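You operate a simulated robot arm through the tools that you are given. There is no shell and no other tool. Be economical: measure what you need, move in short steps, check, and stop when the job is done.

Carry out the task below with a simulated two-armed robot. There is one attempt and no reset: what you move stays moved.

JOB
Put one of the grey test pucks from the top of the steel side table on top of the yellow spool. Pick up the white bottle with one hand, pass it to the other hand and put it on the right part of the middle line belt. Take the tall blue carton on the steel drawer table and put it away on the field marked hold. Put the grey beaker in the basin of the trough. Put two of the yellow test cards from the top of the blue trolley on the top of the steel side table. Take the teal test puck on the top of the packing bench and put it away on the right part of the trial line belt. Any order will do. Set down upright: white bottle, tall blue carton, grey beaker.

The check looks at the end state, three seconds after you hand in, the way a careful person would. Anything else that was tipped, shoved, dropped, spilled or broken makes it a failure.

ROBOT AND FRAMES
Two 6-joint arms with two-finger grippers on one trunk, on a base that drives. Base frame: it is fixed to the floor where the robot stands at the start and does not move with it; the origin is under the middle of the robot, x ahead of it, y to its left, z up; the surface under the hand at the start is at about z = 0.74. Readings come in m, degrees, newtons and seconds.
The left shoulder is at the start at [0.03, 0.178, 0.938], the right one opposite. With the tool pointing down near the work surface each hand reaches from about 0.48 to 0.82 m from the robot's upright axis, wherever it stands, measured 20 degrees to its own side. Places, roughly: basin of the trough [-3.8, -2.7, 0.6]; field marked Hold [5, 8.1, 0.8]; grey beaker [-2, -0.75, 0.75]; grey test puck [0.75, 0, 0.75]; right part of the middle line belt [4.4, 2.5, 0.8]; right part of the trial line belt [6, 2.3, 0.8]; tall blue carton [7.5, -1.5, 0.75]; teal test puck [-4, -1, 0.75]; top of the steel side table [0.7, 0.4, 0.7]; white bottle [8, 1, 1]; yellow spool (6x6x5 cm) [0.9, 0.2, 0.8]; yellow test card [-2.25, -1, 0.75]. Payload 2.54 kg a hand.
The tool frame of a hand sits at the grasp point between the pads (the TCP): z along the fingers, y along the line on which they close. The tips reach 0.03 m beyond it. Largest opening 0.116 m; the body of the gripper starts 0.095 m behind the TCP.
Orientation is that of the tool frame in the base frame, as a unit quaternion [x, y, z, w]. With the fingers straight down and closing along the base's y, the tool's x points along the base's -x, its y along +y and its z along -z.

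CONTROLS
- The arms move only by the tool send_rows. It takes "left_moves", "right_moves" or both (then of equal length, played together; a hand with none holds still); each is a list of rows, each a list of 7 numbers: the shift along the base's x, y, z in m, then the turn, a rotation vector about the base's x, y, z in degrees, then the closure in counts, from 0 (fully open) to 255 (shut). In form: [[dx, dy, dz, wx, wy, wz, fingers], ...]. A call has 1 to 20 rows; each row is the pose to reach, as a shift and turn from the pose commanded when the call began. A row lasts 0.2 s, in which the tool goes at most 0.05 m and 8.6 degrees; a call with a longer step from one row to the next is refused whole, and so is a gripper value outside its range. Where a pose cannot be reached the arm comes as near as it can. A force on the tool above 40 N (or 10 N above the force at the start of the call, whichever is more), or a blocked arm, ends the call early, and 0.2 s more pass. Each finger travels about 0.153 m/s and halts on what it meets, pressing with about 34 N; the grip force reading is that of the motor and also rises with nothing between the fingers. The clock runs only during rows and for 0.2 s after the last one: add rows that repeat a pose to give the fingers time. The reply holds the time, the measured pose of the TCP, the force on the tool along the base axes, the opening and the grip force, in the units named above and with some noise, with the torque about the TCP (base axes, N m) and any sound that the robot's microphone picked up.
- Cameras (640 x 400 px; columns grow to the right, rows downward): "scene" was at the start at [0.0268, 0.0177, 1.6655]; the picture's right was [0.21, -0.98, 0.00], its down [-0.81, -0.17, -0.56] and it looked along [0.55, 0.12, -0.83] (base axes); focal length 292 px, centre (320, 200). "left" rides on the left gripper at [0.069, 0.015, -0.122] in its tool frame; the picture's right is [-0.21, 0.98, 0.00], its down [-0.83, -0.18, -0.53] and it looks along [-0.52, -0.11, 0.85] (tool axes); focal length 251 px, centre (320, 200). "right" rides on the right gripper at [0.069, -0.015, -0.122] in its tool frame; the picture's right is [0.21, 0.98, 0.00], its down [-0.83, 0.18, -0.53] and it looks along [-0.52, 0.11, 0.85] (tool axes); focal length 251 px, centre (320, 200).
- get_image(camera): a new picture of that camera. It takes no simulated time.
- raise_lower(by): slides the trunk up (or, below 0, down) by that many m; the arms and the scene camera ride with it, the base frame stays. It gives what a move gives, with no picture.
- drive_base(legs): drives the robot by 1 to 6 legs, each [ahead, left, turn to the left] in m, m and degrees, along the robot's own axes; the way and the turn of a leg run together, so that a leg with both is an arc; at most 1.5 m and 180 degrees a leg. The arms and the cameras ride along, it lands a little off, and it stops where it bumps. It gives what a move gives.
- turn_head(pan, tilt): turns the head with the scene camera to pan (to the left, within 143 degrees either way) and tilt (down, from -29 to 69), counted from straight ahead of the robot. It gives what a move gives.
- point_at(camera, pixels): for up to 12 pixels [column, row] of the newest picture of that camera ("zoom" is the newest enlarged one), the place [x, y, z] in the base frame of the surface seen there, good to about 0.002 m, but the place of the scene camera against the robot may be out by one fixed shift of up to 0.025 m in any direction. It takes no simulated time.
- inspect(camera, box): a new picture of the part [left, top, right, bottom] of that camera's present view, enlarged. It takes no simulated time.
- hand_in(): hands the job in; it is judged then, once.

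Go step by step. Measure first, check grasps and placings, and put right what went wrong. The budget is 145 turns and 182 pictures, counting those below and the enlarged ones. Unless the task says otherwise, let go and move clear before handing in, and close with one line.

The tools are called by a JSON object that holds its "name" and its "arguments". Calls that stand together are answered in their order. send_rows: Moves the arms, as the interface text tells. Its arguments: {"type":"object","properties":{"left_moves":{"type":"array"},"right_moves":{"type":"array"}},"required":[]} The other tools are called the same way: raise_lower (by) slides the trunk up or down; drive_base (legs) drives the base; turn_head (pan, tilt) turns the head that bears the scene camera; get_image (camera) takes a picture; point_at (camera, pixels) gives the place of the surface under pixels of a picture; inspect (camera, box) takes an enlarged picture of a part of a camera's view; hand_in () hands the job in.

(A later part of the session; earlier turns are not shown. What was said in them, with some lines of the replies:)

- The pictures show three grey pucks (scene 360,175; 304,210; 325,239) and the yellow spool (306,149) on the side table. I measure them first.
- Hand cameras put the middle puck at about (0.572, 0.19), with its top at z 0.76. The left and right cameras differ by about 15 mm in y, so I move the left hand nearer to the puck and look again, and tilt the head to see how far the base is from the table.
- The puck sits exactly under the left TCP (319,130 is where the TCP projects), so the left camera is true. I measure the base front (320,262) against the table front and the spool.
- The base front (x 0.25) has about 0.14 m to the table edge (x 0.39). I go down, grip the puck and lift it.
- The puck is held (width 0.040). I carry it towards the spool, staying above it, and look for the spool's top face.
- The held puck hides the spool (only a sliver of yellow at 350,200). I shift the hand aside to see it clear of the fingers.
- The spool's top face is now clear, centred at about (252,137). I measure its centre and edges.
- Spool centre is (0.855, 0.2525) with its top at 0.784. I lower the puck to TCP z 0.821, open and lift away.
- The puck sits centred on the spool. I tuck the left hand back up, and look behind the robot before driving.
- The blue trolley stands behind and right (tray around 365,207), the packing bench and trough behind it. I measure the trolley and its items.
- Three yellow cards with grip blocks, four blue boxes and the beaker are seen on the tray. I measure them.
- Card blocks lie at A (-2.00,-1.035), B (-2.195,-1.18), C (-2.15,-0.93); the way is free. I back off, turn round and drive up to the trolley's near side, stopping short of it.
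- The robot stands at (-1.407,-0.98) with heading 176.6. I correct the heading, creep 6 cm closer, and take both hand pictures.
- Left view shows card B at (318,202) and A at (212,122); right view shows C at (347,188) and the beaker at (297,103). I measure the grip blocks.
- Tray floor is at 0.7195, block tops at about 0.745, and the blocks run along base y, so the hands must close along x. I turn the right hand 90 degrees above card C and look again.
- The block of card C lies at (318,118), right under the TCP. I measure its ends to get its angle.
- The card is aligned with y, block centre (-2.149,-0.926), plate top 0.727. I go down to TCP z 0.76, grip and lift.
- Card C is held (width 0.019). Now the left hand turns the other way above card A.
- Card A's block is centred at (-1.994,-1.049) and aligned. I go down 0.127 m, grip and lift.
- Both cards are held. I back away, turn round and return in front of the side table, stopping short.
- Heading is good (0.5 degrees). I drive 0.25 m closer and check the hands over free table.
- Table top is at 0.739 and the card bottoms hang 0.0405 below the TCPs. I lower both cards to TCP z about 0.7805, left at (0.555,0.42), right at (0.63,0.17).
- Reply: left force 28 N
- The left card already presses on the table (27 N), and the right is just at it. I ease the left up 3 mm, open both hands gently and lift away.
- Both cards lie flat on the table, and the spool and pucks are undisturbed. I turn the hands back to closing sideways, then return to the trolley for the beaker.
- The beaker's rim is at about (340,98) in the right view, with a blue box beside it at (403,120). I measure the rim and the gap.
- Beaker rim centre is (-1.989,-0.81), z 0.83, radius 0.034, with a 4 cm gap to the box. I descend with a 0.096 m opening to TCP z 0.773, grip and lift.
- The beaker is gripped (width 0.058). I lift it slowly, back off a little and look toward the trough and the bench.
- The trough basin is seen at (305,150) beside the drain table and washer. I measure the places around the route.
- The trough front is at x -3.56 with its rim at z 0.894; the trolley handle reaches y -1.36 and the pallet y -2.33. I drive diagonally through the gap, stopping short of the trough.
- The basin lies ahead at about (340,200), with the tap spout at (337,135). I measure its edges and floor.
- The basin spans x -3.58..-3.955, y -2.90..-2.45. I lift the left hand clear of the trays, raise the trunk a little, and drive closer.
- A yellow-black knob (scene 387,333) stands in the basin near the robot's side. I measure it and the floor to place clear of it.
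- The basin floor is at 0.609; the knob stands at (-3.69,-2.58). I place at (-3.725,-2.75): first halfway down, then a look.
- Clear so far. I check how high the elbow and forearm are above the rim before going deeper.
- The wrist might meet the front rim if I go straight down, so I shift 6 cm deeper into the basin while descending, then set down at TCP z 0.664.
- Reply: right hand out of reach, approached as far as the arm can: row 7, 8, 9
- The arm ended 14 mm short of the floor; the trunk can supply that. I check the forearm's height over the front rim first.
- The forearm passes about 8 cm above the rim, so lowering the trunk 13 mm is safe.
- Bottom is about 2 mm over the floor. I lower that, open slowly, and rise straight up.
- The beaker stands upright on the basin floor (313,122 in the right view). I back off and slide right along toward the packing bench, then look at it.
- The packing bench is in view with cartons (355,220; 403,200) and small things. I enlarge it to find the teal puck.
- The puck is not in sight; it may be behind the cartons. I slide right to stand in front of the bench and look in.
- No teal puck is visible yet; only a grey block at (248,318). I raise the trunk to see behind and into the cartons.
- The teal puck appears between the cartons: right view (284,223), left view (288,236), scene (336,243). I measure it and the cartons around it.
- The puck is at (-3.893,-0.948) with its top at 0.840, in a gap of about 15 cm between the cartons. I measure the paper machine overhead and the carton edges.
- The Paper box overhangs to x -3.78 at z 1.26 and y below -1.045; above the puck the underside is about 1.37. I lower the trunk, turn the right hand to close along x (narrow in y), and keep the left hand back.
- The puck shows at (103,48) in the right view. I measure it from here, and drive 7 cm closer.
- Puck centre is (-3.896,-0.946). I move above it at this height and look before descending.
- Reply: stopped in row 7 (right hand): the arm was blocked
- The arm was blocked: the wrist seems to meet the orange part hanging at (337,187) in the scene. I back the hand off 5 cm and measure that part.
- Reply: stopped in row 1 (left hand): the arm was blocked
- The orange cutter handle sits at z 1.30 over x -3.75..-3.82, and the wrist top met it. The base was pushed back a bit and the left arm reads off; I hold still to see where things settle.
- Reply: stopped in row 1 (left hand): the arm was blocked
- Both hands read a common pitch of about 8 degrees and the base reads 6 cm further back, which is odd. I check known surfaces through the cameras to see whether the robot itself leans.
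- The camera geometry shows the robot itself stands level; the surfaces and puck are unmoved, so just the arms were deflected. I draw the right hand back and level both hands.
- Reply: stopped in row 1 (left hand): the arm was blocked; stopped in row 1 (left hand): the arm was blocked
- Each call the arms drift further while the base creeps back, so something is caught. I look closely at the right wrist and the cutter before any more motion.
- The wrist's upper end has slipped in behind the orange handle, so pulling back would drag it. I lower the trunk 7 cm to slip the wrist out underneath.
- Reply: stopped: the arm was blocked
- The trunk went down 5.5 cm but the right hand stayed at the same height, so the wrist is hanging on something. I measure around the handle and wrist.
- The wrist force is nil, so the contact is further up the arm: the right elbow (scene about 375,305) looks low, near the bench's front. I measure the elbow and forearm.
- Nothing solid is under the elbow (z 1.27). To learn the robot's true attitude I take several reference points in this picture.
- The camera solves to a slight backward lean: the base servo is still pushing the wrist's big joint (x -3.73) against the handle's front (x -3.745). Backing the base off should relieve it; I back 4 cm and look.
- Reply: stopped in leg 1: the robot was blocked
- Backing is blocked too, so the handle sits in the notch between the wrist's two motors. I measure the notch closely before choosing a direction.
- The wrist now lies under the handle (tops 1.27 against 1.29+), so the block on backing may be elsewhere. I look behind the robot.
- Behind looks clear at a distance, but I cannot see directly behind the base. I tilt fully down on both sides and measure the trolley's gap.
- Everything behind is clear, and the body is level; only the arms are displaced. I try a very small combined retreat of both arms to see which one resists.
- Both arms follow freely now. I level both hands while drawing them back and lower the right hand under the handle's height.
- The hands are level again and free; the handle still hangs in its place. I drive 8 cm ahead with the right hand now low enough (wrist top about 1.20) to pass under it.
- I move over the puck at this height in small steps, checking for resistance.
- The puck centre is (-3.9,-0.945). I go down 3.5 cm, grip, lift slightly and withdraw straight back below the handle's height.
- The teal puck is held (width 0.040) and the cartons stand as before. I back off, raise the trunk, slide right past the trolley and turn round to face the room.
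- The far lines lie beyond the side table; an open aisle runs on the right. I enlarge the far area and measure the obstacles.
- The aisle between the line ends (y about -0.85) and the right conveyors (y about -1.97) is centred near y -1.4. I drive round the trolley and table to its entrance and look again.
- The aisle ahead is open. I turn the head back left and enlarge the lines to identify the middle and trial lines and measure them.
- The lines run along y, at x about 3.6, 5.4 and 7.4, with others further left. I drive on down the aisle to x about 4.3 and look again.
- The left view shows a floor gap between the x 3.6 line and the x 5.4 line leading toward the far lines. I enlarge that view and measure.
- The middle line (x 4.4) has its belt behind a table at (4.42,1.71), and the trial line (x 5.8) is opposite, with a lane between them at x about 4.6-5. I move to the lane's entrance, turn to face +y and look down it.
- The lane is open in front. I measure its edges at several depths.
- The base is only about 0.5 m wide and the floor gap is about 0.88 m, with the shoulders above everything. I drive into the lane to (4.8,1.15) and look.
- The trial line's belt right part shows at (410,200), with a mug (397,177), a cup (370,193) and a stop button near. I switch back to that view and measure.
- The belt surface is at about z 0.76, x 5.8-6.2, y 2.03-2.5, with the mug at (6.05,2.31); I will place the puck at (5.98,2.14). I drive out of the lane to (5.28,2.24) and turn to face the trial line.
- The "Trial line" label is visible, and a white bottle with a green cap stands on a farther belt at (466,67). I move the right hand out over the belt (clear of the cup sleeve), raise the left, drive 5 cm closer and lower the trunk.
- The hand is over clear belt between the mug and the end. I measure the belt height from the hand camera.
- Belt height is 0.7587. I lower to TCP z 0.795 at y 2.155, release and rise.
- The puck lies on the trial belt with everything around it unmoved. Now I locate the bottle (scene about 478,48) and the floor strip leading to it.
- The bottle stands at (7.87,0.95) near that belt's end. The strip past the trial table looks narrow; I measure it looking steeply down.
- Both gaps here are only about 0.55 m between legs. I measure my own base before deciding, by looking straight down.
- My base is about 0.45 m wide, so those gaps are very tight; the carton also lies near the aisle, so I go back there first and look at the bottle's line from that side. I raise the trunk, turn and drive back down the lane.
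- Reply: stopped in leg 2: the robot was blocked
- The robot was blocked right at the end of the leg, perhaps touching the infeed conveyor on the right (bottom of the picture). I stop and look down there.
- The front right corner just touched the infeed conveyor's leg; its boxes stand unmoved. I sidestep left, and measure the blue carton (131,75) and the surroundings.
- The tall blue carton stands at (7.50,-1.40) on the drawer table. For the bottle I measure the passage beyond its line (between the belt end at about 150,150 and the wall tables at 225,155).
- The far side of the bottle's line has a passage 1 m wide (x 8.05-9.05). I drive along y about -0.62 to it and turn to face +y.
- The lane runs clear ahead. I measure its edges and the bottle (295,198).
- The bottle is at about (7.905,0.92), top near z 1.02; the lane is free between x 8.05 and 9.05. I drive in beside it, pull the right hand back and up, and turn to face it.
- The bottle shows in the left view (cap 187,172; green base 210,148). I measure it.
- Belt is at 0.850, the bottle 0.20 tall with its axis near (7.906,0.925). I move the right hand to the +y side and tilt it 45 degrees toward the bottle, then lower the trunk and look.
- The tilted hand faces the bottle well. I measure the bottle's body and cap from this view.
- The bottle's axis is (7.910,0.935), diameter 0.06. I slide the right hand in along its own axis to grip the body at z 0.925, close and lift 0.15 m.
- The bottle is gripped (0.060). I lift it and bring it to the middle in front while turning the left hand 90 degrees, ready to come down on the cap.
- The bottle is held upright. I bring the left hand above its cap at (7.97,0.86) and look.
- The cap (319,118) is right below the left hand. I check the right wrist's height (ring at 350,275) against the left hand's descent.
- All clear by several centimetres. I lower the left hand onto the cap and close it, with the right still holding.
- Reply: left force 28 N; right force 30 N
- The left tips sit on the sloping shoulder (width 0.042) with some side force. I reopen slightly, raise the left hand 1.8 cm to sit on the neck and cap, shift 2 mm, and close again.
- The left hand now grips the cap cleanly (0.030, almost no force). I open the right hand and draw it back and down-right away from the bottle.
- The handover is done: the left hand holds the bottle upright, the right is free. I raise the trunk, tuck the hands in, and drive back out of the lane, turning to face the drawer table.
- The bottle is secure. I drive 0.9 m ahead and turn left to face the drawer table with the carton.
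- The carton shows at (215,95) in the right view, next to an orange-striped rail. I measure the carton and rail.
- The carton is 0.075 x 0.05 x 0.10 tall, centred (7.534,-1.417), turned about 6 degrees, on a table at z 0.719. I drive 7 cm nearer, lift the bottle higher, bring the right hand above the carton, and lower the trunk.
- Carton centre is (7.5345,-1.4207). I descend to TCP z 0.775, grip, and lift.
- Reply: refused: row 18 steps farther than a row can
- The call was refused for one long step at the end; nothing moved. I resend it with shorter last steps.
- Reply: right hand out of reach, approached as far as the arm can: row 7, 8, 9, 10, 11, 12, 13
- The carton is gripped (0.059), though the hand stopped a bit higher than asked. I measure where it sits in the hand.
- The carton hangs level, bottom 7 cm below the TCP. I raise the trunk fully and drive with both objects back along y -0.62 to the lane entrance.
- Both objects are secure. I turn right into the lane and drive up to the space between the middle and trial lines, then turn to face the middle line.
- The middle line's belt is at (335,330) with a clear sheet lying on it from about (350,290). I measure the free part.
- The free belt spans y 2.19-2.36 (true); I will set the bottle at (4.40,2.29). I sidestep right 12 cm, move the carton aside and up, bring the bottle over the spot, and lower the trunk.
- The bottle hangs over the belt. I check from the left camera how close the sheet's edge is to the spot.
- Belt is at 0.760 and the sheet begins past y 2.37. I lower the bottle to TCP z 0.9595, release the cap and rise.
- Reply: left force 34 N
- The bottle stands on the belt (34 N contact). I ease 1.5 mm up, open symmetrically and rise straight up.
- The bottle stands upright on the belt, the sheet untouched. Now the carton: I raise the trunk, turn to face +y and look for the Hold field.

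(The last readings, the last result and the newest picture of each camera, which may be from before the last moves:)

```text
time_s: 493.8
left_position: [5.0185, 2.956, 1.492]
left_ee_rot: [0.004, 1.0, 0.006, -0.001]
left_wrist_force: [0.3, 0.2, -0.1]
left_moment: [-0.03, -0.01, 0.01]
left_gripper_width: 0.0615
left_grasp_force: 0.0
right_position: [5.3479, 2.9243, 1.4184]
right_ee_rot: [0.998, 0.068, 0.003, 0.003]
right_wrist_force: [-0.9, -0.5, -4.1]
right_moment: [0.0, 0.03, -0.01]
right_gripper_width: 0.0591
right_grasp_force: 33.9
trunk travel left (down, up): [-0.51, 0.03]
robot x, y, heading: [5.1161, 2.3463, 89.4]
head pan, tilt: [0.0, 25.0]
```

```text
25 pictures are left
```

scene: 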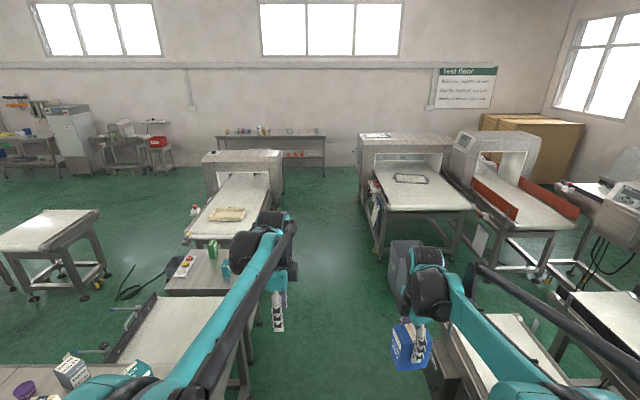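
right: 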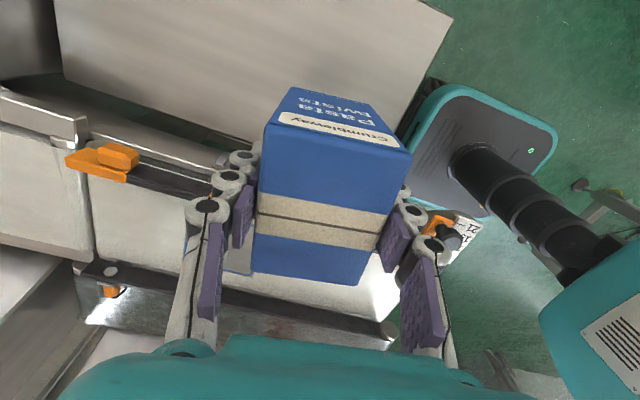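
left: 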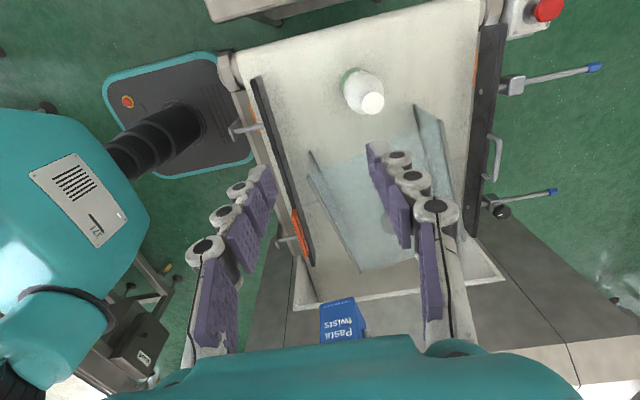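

A shelf table stands at the far wall (270,140), which should bear the Hold field. I enlarge it and measure the lane.

{"name": "inspect", "arguments": {"camera": "scene", "box": [200, 110, 340, 190]}}

{"name": "point_at", "arguments": {"camera": "scene", "pixels": [[230, 170], [322, 172], [270, 137], [285, 200], [380, 258], [372, 210], [400, 290], [250, 270], [320, 300], [265, 200], [390, 245]]}}

```text
4.57 times, centred on (270, 150) of scene
```

zoom: 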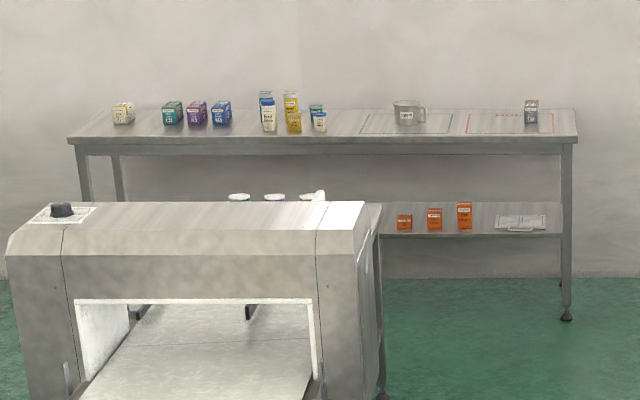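

```text
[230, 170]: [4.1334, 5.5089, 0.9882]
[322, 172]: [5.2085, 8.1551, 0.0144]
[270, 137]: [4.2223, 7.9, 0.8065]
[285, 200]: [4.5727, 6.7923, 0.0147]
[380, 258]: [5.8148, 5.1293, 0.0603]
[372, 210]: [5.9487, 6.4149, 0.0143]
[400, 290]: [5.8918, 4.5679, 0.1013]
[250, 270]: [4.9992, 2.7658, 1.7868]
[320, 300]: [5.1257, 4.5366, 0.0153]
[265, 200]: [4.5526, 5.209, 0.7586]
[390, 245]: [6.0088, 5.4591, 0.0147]
```

The far table bears two outlined fields; the red one on the right (500,122) lies near (5,8.1). The lane x 4.75-5.8 is free, so I drive 4.5 m ahead and look.

{"name": "drive_base", "arguments": {"legs": [[1.5, 0, 0.6], [1.5, 0, 0], [1.4, 0.05, 0]]}}

{"name": "turn_head", "arguments": {"pan": 0, "tilt": 40}}

{"name": "get_image", "arguments": {"camera": "scene"}}

```text
time_s: 515.0
left_position: [5.0774, 7.389, 1.4929]
left_ee_rot: [0.01, 1.0, 0.005, 0.0]
left_wrist_force: [-0.7, -0.9, -0.3]
left_moment: [0.02, 0.0, -0.01]
left_gripper_width: 0.0614
left_grasp_force: 0.1
right_position: [5.4064, 7.3519, 1.4183]
right_ee_rot: [0.998, 0.061, 0.002, 0.002]
right_wrist_force: [-0.4, -0.2, -3.9]
right_moment: [-0.01, -0.01, 0.04]
right_gripper_width: 0.0592
right_grasp_force: 33.4
trunk travel left (down, up): [-0.51, 0.03]
robot x, y, heading: [5.1606, 6.778, 88.5]
head pan, tilt: [0.0, 25.0]
```

```text
time_s: 515.7
left_position: [5.0778, 7.3903, 1.4927]
left_ee_rot: [0.011, 1.0, 0.006, 0.0]
left_wrist_force: [0.5, 0.0, 0.1]
left_moment: [0.01, -0.01, 0.03]
left_gripper_width: 0.0615
left_grasp_force: 0.0
right_position: [5.4054, 7.3529, 1.4186]
right_ee_rot: [0.998, 0.061, 0.003, 0.003]
right_wrist_force: [-0.6, -0.6, -4.3]
right_moment: [-0.01, 0.02, -0.02]
right_gripper_width: 0.0594
right_grasp_force: 33.8
trunk travel left (down, up): [-0.51, 0.03]
robot x, y, heading: [5.1654, 6.7753, 88.6]
head pan, tilt: [0.0, 40.0]
```

```text
23 pictures are left
```

scene: 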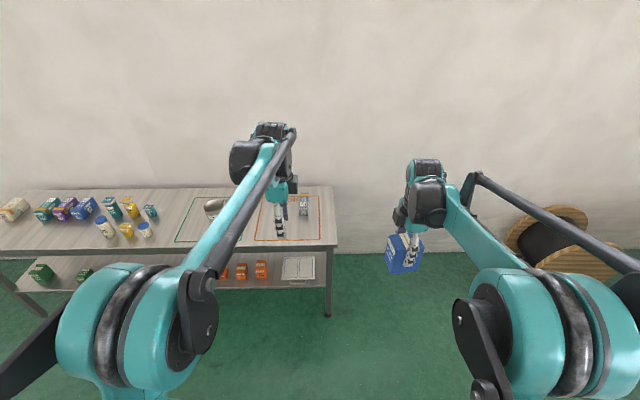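

The red-outlined field is at (285,220) with a small box near its right side. I enlarge to read the label and measure.

{"name": "inspect", "arguments": {"camera": "scene", "box": [160, 170, 350, 260]}}

{"name": "point_at", "arguments": {"camera": "zoom", "pixels": [[325, 220], [525, 220], [315, 80], [535, 80], [480, 110], [460, 150], [400, 200], [570, 240], [100, 200], [370, 130], [480, 150], [440, 200]]}}

```text
3.37 times, centred on (255, 215) of scene
```

zoom: 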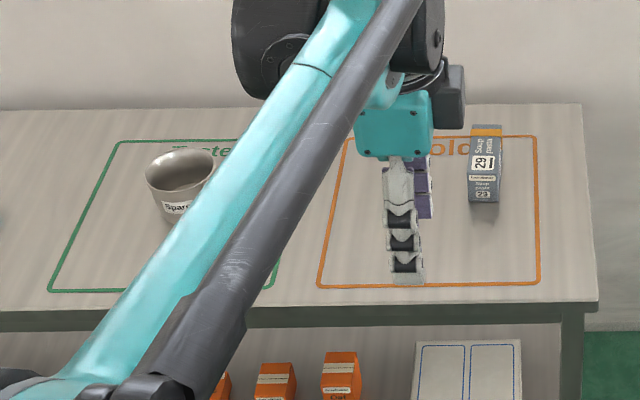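

```text
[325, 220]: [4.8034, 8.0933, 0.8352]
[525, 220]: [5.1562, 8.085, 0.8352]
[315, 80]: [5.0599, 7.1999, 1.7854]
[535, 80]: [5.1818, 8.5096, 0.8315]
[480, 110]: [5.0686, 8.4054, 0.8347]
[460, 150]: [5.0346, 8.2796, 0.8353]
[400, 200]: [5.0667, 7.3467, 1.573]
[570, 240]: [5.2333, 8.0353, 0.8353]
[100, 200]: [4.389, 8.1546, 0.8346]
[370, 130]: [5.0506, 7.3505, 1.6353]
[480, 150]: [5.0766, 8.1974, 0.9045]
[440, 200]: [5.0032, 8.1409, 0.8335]
```

The label reads "Hold"; the field spans x 4.79-5.19, y about 7.97-8.38 at z 0.82, with another carton at (5.08,8.20). I will place at about (4.92,8.09). I drive up with the field in reach of the right hand.

{"name": "drive_base", "arguments": {"legs": [[0.45, 0, 1.4], [0.15, 0.35, 0]]}}

{"name": "send_rows", "arguments": {"left_moves": [[-0.03, 0, 0, 0, 0, 0, 120], [-0.06, -0.02, 0, 0, 0, 0, 120], [-0.09, -0.04, 0, 0, 0, 0, 120], [-0.12, -0.06, 0, 0, 0, 0, 120], [-0.12, -0.06, 0, 0, 0, 0, 120]], "right_moves": [[-0.02, 0.0, 0, 0, 0, 0, 200], [-0.04, 0.02, 0, 0, 0, 0, 200], [-0.06, 0.03, 0, 0, 0, 0, 200], [-0.08, 0.04, 0, 0, 0, 0, 200], [-0.08, 0.04, 0, 0, 0, 0, 200]]}}

{"name": "get_image", "arguments": {"camera": "scene"}}

{"name": "get_image", "arguments": {"camera": "right"}}

```text
time_s: 520.5
left_position: [4.7246, 7.9921, 1.4927]
left_ee_rot: [0.003, 1.0, 0.006, -0.001]
left_wrist_force: [0.4, 0.1, 0.4]
left_moment: [0.05, 0.01, -0.01]
left_gripper_width: 0.0616
left_grasp_force: 0.0
right_position: [5.0552, 7.9591, 1.4183]
right_ee_rot: [0.998, 0.068, 0.003, 0.002]
right_wrist_force: [0.1, -0.4, -3.6]
right_moment: [-0.02, 0.0, 0.02]
right_gripper_width: 0.0592
right_grasp_force: 33.7
trunk travel left (down, up): [-0.51, 0.03]
robot x, y, heading: [4.8167, 7.3795, 89.6]
head pan, tilt: [0.0, 40.0]
```

```text
time_s: 521.7
left_position: [4.6052, 7.9321, 1.4923]
left_ee_rot: [0.003, 1.0, 0.006, -0.001]
left_wrist_force: [0.7, 0.1, 0.3]
left_moment: [-0.01, 0.03, -0.01]
left_gripper_width: 0.0611
left_grasp_force: 0.0
right_position: [4.9744, 8.0001, 1.4194]
right_ee_rot: [0.998, 0.068, 0.004, 0.003]
right_wrist_force: [0.6, -0.6, -4.5]
right_moment: [-0.02, 0.04, -0.03]
right_gripper_width: 0.0594
right_grasp_force: 33.5
trunk travel left (down, up): [-0.51, 0.03]
robot x, y, heading: [4.82, 7.3803, 89.5]
head pan, tilt: [0.0, 40.0]
```

```text
21 pictures are left
```

scene: 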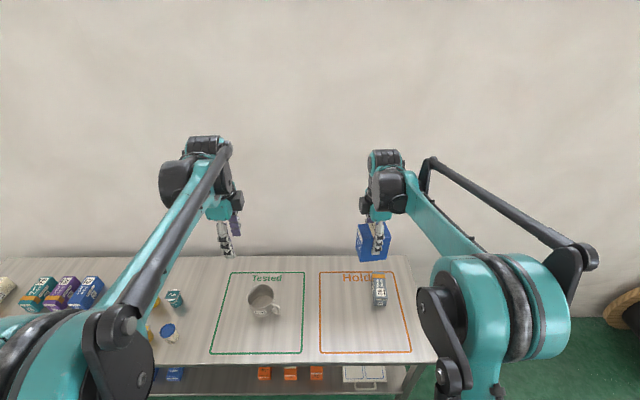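

```text
20 pictures are left
```

right: 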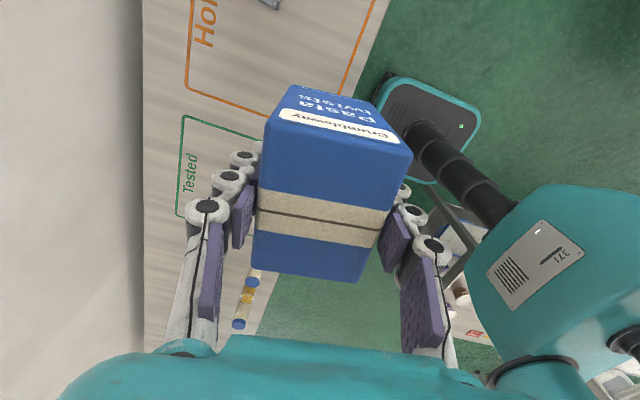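

I measure the field's corners and the other carton with both cameras.

{"name": "point_at", "arguments": {"camera": "right", "pixels": [[187, 85], [262, 118], [345, 85], [372, 10], [193, 30], [230, 60], [182, 120], [275, 5]]}}

{"name": "point_at", "arguments": {"camera": "scene", "pixels": [[320, 272], [320, 352], [410, 352], [397, 272], [374, 280], [373, 303], [386, 303], [350, 310], [380, 305]]}}

```text
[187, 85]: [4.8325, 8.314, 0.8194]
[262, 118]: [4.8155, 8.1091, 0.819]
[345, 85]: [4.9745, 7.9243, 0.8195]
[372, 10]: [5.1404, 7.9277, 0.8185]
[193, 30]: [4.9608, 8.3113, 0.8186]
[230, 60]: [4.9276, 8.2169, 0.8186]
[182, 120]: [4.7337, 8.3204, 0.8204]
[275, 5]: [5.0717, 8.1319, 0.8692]
```

```text
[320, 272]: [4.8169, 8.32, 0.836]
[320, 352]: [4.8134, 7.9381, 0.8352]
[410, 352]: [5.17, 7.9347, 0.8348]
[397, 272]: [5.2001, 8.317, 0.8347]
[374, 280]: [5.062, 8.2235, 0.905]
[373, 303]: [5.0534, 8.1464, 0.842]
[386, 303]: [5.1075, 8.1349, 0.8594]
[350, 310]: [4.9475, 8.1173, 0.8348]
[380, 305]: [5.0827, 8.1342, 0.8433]
```

Field: x 4.825-5.19, y 7.925-8.315, z 0.819; the other carton is at x 5.05-5.11. I bring the carton over (4.92,8.08), straighten it, and lower the trunk 0.32 m.

{"name": "send_rows", "arguments": {"right_moves": [[-0.018, 0.027, 0, 0, 0, -2.6, 200], [-0.036, 0.054, 0, 0, 0, -5.2, 200], [-0.054, 0.08, 0, 0, 0, -7.8, 200], [-0.054, 0.08, 0, 0, 0, -7.8, 200]]}}

{"name": "raise_lower", "arguments": {"by": -0.32}}

{"name": "get_image", "arguments": {"camera": "right"}}

{"name": "get_image", "arguments": {"camera": "scene"}}

```text
time_s: 522.7
left_position: [4.6042, 7.9313, 1.494]
left_ee_rot: [0.003, 1.0, 0.006, 0.001]
left_wrist_force: [-0.2, -0.4, 0.4]
left_moment: [-0.01, 0.0, 0.02]
left_gripper_width: 0.0612
left_grasp_force: 0.1
right_position: [4.9187, 8.0789, 1.4187]
right_ee_rot: [1.0, 0.0, 0.003, 0.003]
right_wrist_force: [0.5, -0.5, -3.9]
right_moment: [0.0, 0.01, 0.01]
right_gripper_width: 0.0592
right_grasp_force: 33.4
trunk travel left (down, up): [-0.51, 0.03]
robot x, y, heading: [4.8186, 7.3823, 89.6]
head pan, tilt: [0.0, 40.0]
```

```text
time_s: 525.8
left_position: [4.6043, 7.9312, 1.172]
left_ee_rot: [0.004, 1.0, 0.005, -0.001]
left_wrist_force: [0.0, 0.4, -0.6]
left_moment: [-0.02, 0.01, -0.04]
left_gripper_width: 0.0615
left_grasp_force: 0.1
right_position: [4.9197, 8.0795, 1.0996]
right_ee_rot: [1.0, -0.001, 0.003, 0.002]
right_wrist_force: [0.1, -0.2, -3.3]
right_moment: [-0.04, -0.03, -0.03]
right_gripper_width: 0.0592
right_grasp_force: 33.4
trunk travel left (down, up): [-0.19, 0.35]
robot x, y, heading: [4.8161, 7.3822, 89.7]
head pan, tilt: [0.0, 40.0]
```

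```text
19 pictures are left
```

right: 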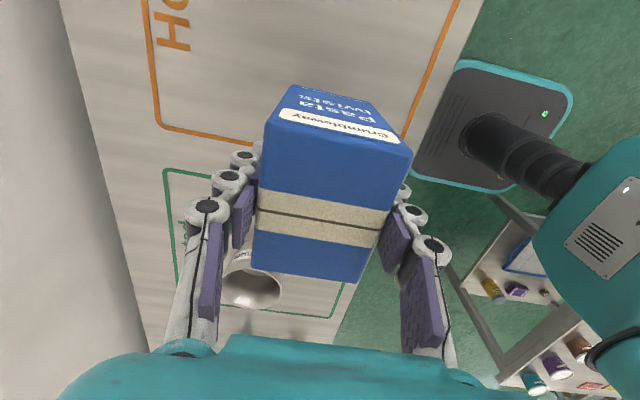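

```text
18 pictures are left
```

scene: 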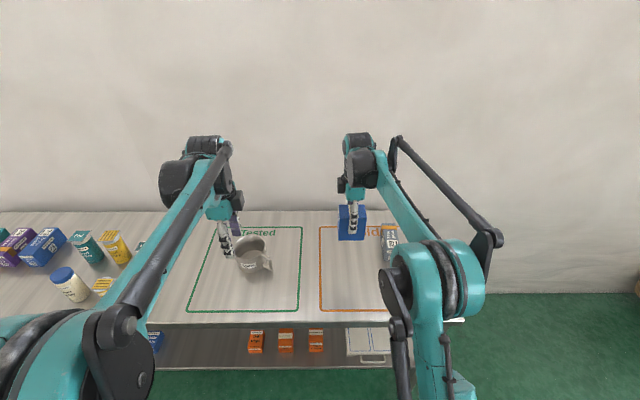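

I lower the carton to TCP z 0.891, shifting 1 cm further into the field, and check the contact.

{"name": "send_rows", "arguments": {"right_moves": [[0.005, 0, -0.035, 0, 0, 0, 200], [0.01, 0, -0.075, 0, 0, 0, 200], [0.01, 0, -0.115, 0, 0, 0, 200], [0.01, 0, -0.155, 0, 0, 0, 200], [0.01, 0, -0.185, 0, 0, 0, 200], [0.01, 0, -0.2, 0, 0, 0, 200], [0.01, 0, -0.2075, 0, 0, 0, 200], [0.01, 0, -0.2075, 0, 0, 0, 200]]}}

{"name": "get_image", "arguments": {"camera": "right"}}

```text
time_s: 527.6
left_position: [4.6052, 7.9316, 1.1728]
left_ee_rot: [0.004, 1.0, 0.006, 0.0]
left_wrist_force: [0.5, 0.8, -0.1]
left_moment: [0.04, 0.01, -0.02]
left_gripper_width: 0.0616
left_grasp_force: 0.0
right_position: [4.9291, 8.0783, 0.8922]
right_ee_rot: [1.0, -0.002, 0.003, 0.002]
right_wrist_force: [-0.5, -0.3, -4.6]
right_moment: [0.01, 0.02, 0.0]
right_gripper_width: 0.0592
right_grasp_force: 34.0
trunk travel left (down, up): [-0.19, 0.35]
robot x, y, heading: [4.816, 7.3755, 89.4]
head pan, tilt: [0.0, 40.0]
```

```text
17 pictures are left
```

right: 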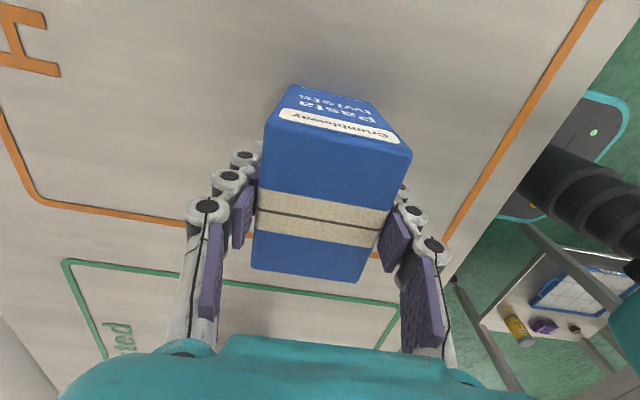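

No contact yet (still the full weight). I lower in 1 mm steps, then open and rise.

{"name": "send_rows", "arguments": {"right_moves": [[0, 0, -0.001, 0, 0, 0, 200], [0, 0, -0.002, 0, 0, 0, 200], [0, 0, -0.002, 0, 0, 0, 200]]}}

```text
time_s: 528.4
left_position: [4.6046, 7.9307, 1.1733]
left_ee_rot: [0.004, 1.0, 0.006, 0.0]
left_wrist_force: [-0.8, -0.2, -0.2]
left_moment: [0.04, -0.02, 0.0]
left_gripper_width: 0.0614
left_grasp_force: 0.0
right_position: [4.929, 8.0787, 0.8897]
right_ee_rot: [1.0, -0.002, 0.002, 0.002]
right_wrist_force: [1.2, 2.9, 5.5]
right_moment: [0.53, -0.11, 0.0]
right_gripper_width: 0.0591
right_grasp_force: 33.3
trunk travel left (down, up): [-0.19, 0.35]
robot x, y, heading: [4.8213, 7.379, 89.5]
head pan, tilt: [0.0, 40.0]
```

Contact is made (force turned to +5.5 N). I open slowly and lift straight up.

{"name": "send_rows", "arguments": {"right_moves": [[0, 0, 0, 0, 0, 0, 150], [0, 0, 0, 0, 0, 0, 110], [0, 0, 0, 0, 0, 0, 70], [0, 0, 0, 0, 0, 0, 30], [0, 0, 0.02, 0, 0, 0, 20], [0, 0, 0.06, 0, 0, 0, 20], [0, 0, 0.1, 0, 0, 0, 20], [0, 0, 0.14, 0, 0, 0, 20], [0, 0, 0.18, 0, 0, 0, 20], [0, -0.03, 0.21, 0, 0, 0, 20], [0, -0.07, 0.23, 0, 0, 0, 20]]}}

{"name": "get_image", "arguments": {"camera": "right"}}

{"name": "get_image", "arguments": {"camera": "scene"}}

```text
time_s: 530.8
left_position: [4.6053, 7.9298, 1.1728]
left_ee_rot: [0.003, 1.0, 0.006, 0.001]
left_wrist_force: [0.4, -0.3, 0.8]
left_moment: [0.04, -0.01, 0.03]
left_gripper_width: 0.0614
left_grasp_force: 0.1
right_position: [4.9296, 8.0069, 1.1214]
right_ee_rot: [1.0, -0.001, 0.003, 0.002]
right_wrist_force: [0.6, -0.9, 0.3]
right_moment: [0.06, -0.01, 0.01]
right_gripper_width: 0.107
right_grasp_force: 0.0
trunk travel left (down, up): [-0.19, 0.35]
robot x, y, heading: [4.8151, 7.3824, 89.4]
head pan, tilt: [0.0, 40.0]
```

```text
16 pictures are left
```

right: 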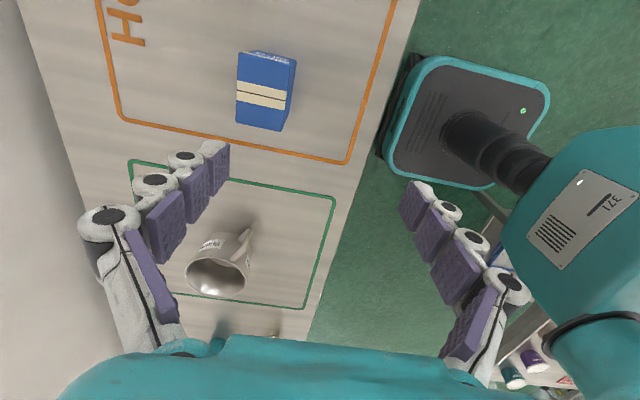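

```text
15 pictures are left
```

scene: 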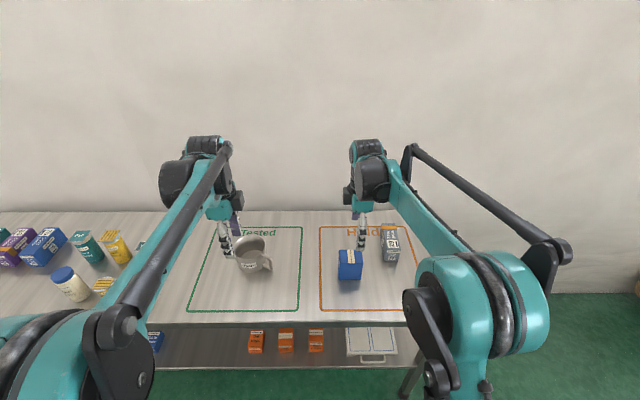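

The carton stands upright inside the Hold field, next to the undisturbed other carton. I back the robot clear, then hand in.

{"name": "drive_base", "arguments": {"legs": [[-0.35, 0.1, 0]]}}

{"name": "get_image", "arguments": {"camera": "scene"}}

```text
time_s: 533.0
left_position: [4.5932, 7.6572, 1.1746]
left_ee_rot: [0.016, 1.0, 0.006, -0.003]
left_wrist_force: [1.9, -0.4, 0.4]
left_moment: [-0.01, 0.17, -0.01]
left_gripper_width: 0.0615
left_grasp_force: 0.0
right_position: [4.921, 7.7271, 1.1201]
right_ee_rot: [1.0, -0.013, 0.0, 0.003]
right_wrist_force: [2.6, 0.7, 0.6]
right_moment: [0.01, 0.16, 0.0]
right_gripper_width: 0.1072
right_grasp_force: 0.1
trunk travel left (down, up): [-0.19, 0.35]
robot x, y, heading: [4.7935, 7.1024, 88.1]
head pan, tilt: [0.0, 40.0]
stopped in leg 1: the robot was blocked; the commanded pose is now the measured one
```

```text
14 pictures are left
```

scene: 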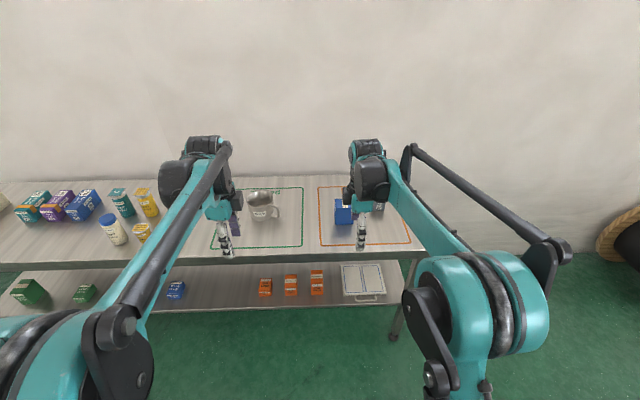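

The left rear touched the line behind me. I step off it and look back to make sure nothing was disturbed there.

{"name": "drive_base", "arguments": {"legs": [[0.05, -0.12, 0]]}}

{"name": "turn_head", "arguments": {"pan": 140, "tilt": 45}}

{"name": "get_image", "arguments": {"camera": "scene"}}

```text
time_s: 534.2
left_position: [4.7105, 7.7051, 1.1736]
left_ee_rot: [0.015, 1.0, 0.007, -0.001]
left_wrist_force: [0.3, 0.6, 0.1]
left_moment: [-0.03, 0.02, -0.01]
left_gripper_width: 0.0614
left_grasp_force: 0.0
right_position: [5.0364, 7.7733, 1.1207]
right_ee_rot: [1.0, -0.011, 0.002, 0.003]
right_wrist_force: [0.4, 0.0, 0.4]
right_moment: [-0.01, 0.06, -0.03]
right_gripper_width: 0.1069
right_grasp_force: 0.0
trunk travel left (down, up): [-0.19, 0.35]
robot x, y, heading: [4.911, 7.1514, 88.0]
head pan, tilt: [0.0, 40.0]
```

```text
time_s: 536.5
left_position: [4.7107, 7.7056, 1.1737]
left_ee_rot: [0.015, 1.0, 0.006, -0.001]
left_wrist_force: [0.5, 0.9, -0.3]
left_moment: [0.0, 0.0, -0.01]
left_gripper_width: 0.0614
left_grasp_force: 0.0
right_position: [5.0358, 7.7735, 1.1209]
right_ee_rot: [1.0, -0.012, 0.003, 0.002]
right_wrist_force: [-0.2, 0.2, -0.1]
right_moment: [-0.03, 0.0, -0.01]
right_gripper_width: 0.1069
right_grasp_force: 0.1
trunk travel left (down, up): [-0.19, 0.35]
robot x, y, heading: [4.9093, 7.1505, 87.9]
head pan, tilt: [140.0, 45.0]
```

```text
13 pictures are left
```

scene: 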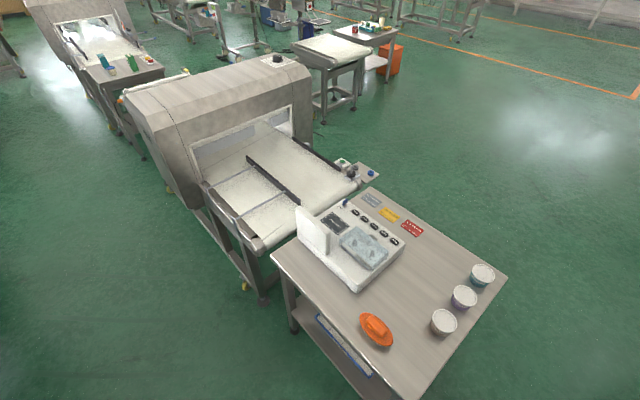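

The table behind stands in order: the scale, the three cups in a row and the orange tool are all in place. Everything asked is done and both hands are empty and clear, so I hand in.

{"name": "hand_in", "arguments": {}}

```text
The job is handed in.
```

I finished all six parts and handed the job in: the puck, bottle, carton, beaker, test cards and teal puck are all where you asked, with the bottle, carton and beaker upright. On the way, the right wrist pushed against the paper cutter's orange handle at the packing bench. The base also lightly bumped the infeed conveyor and the small scale table near the Hold field. Pictures afterwards showed nothing tipped or out of place.
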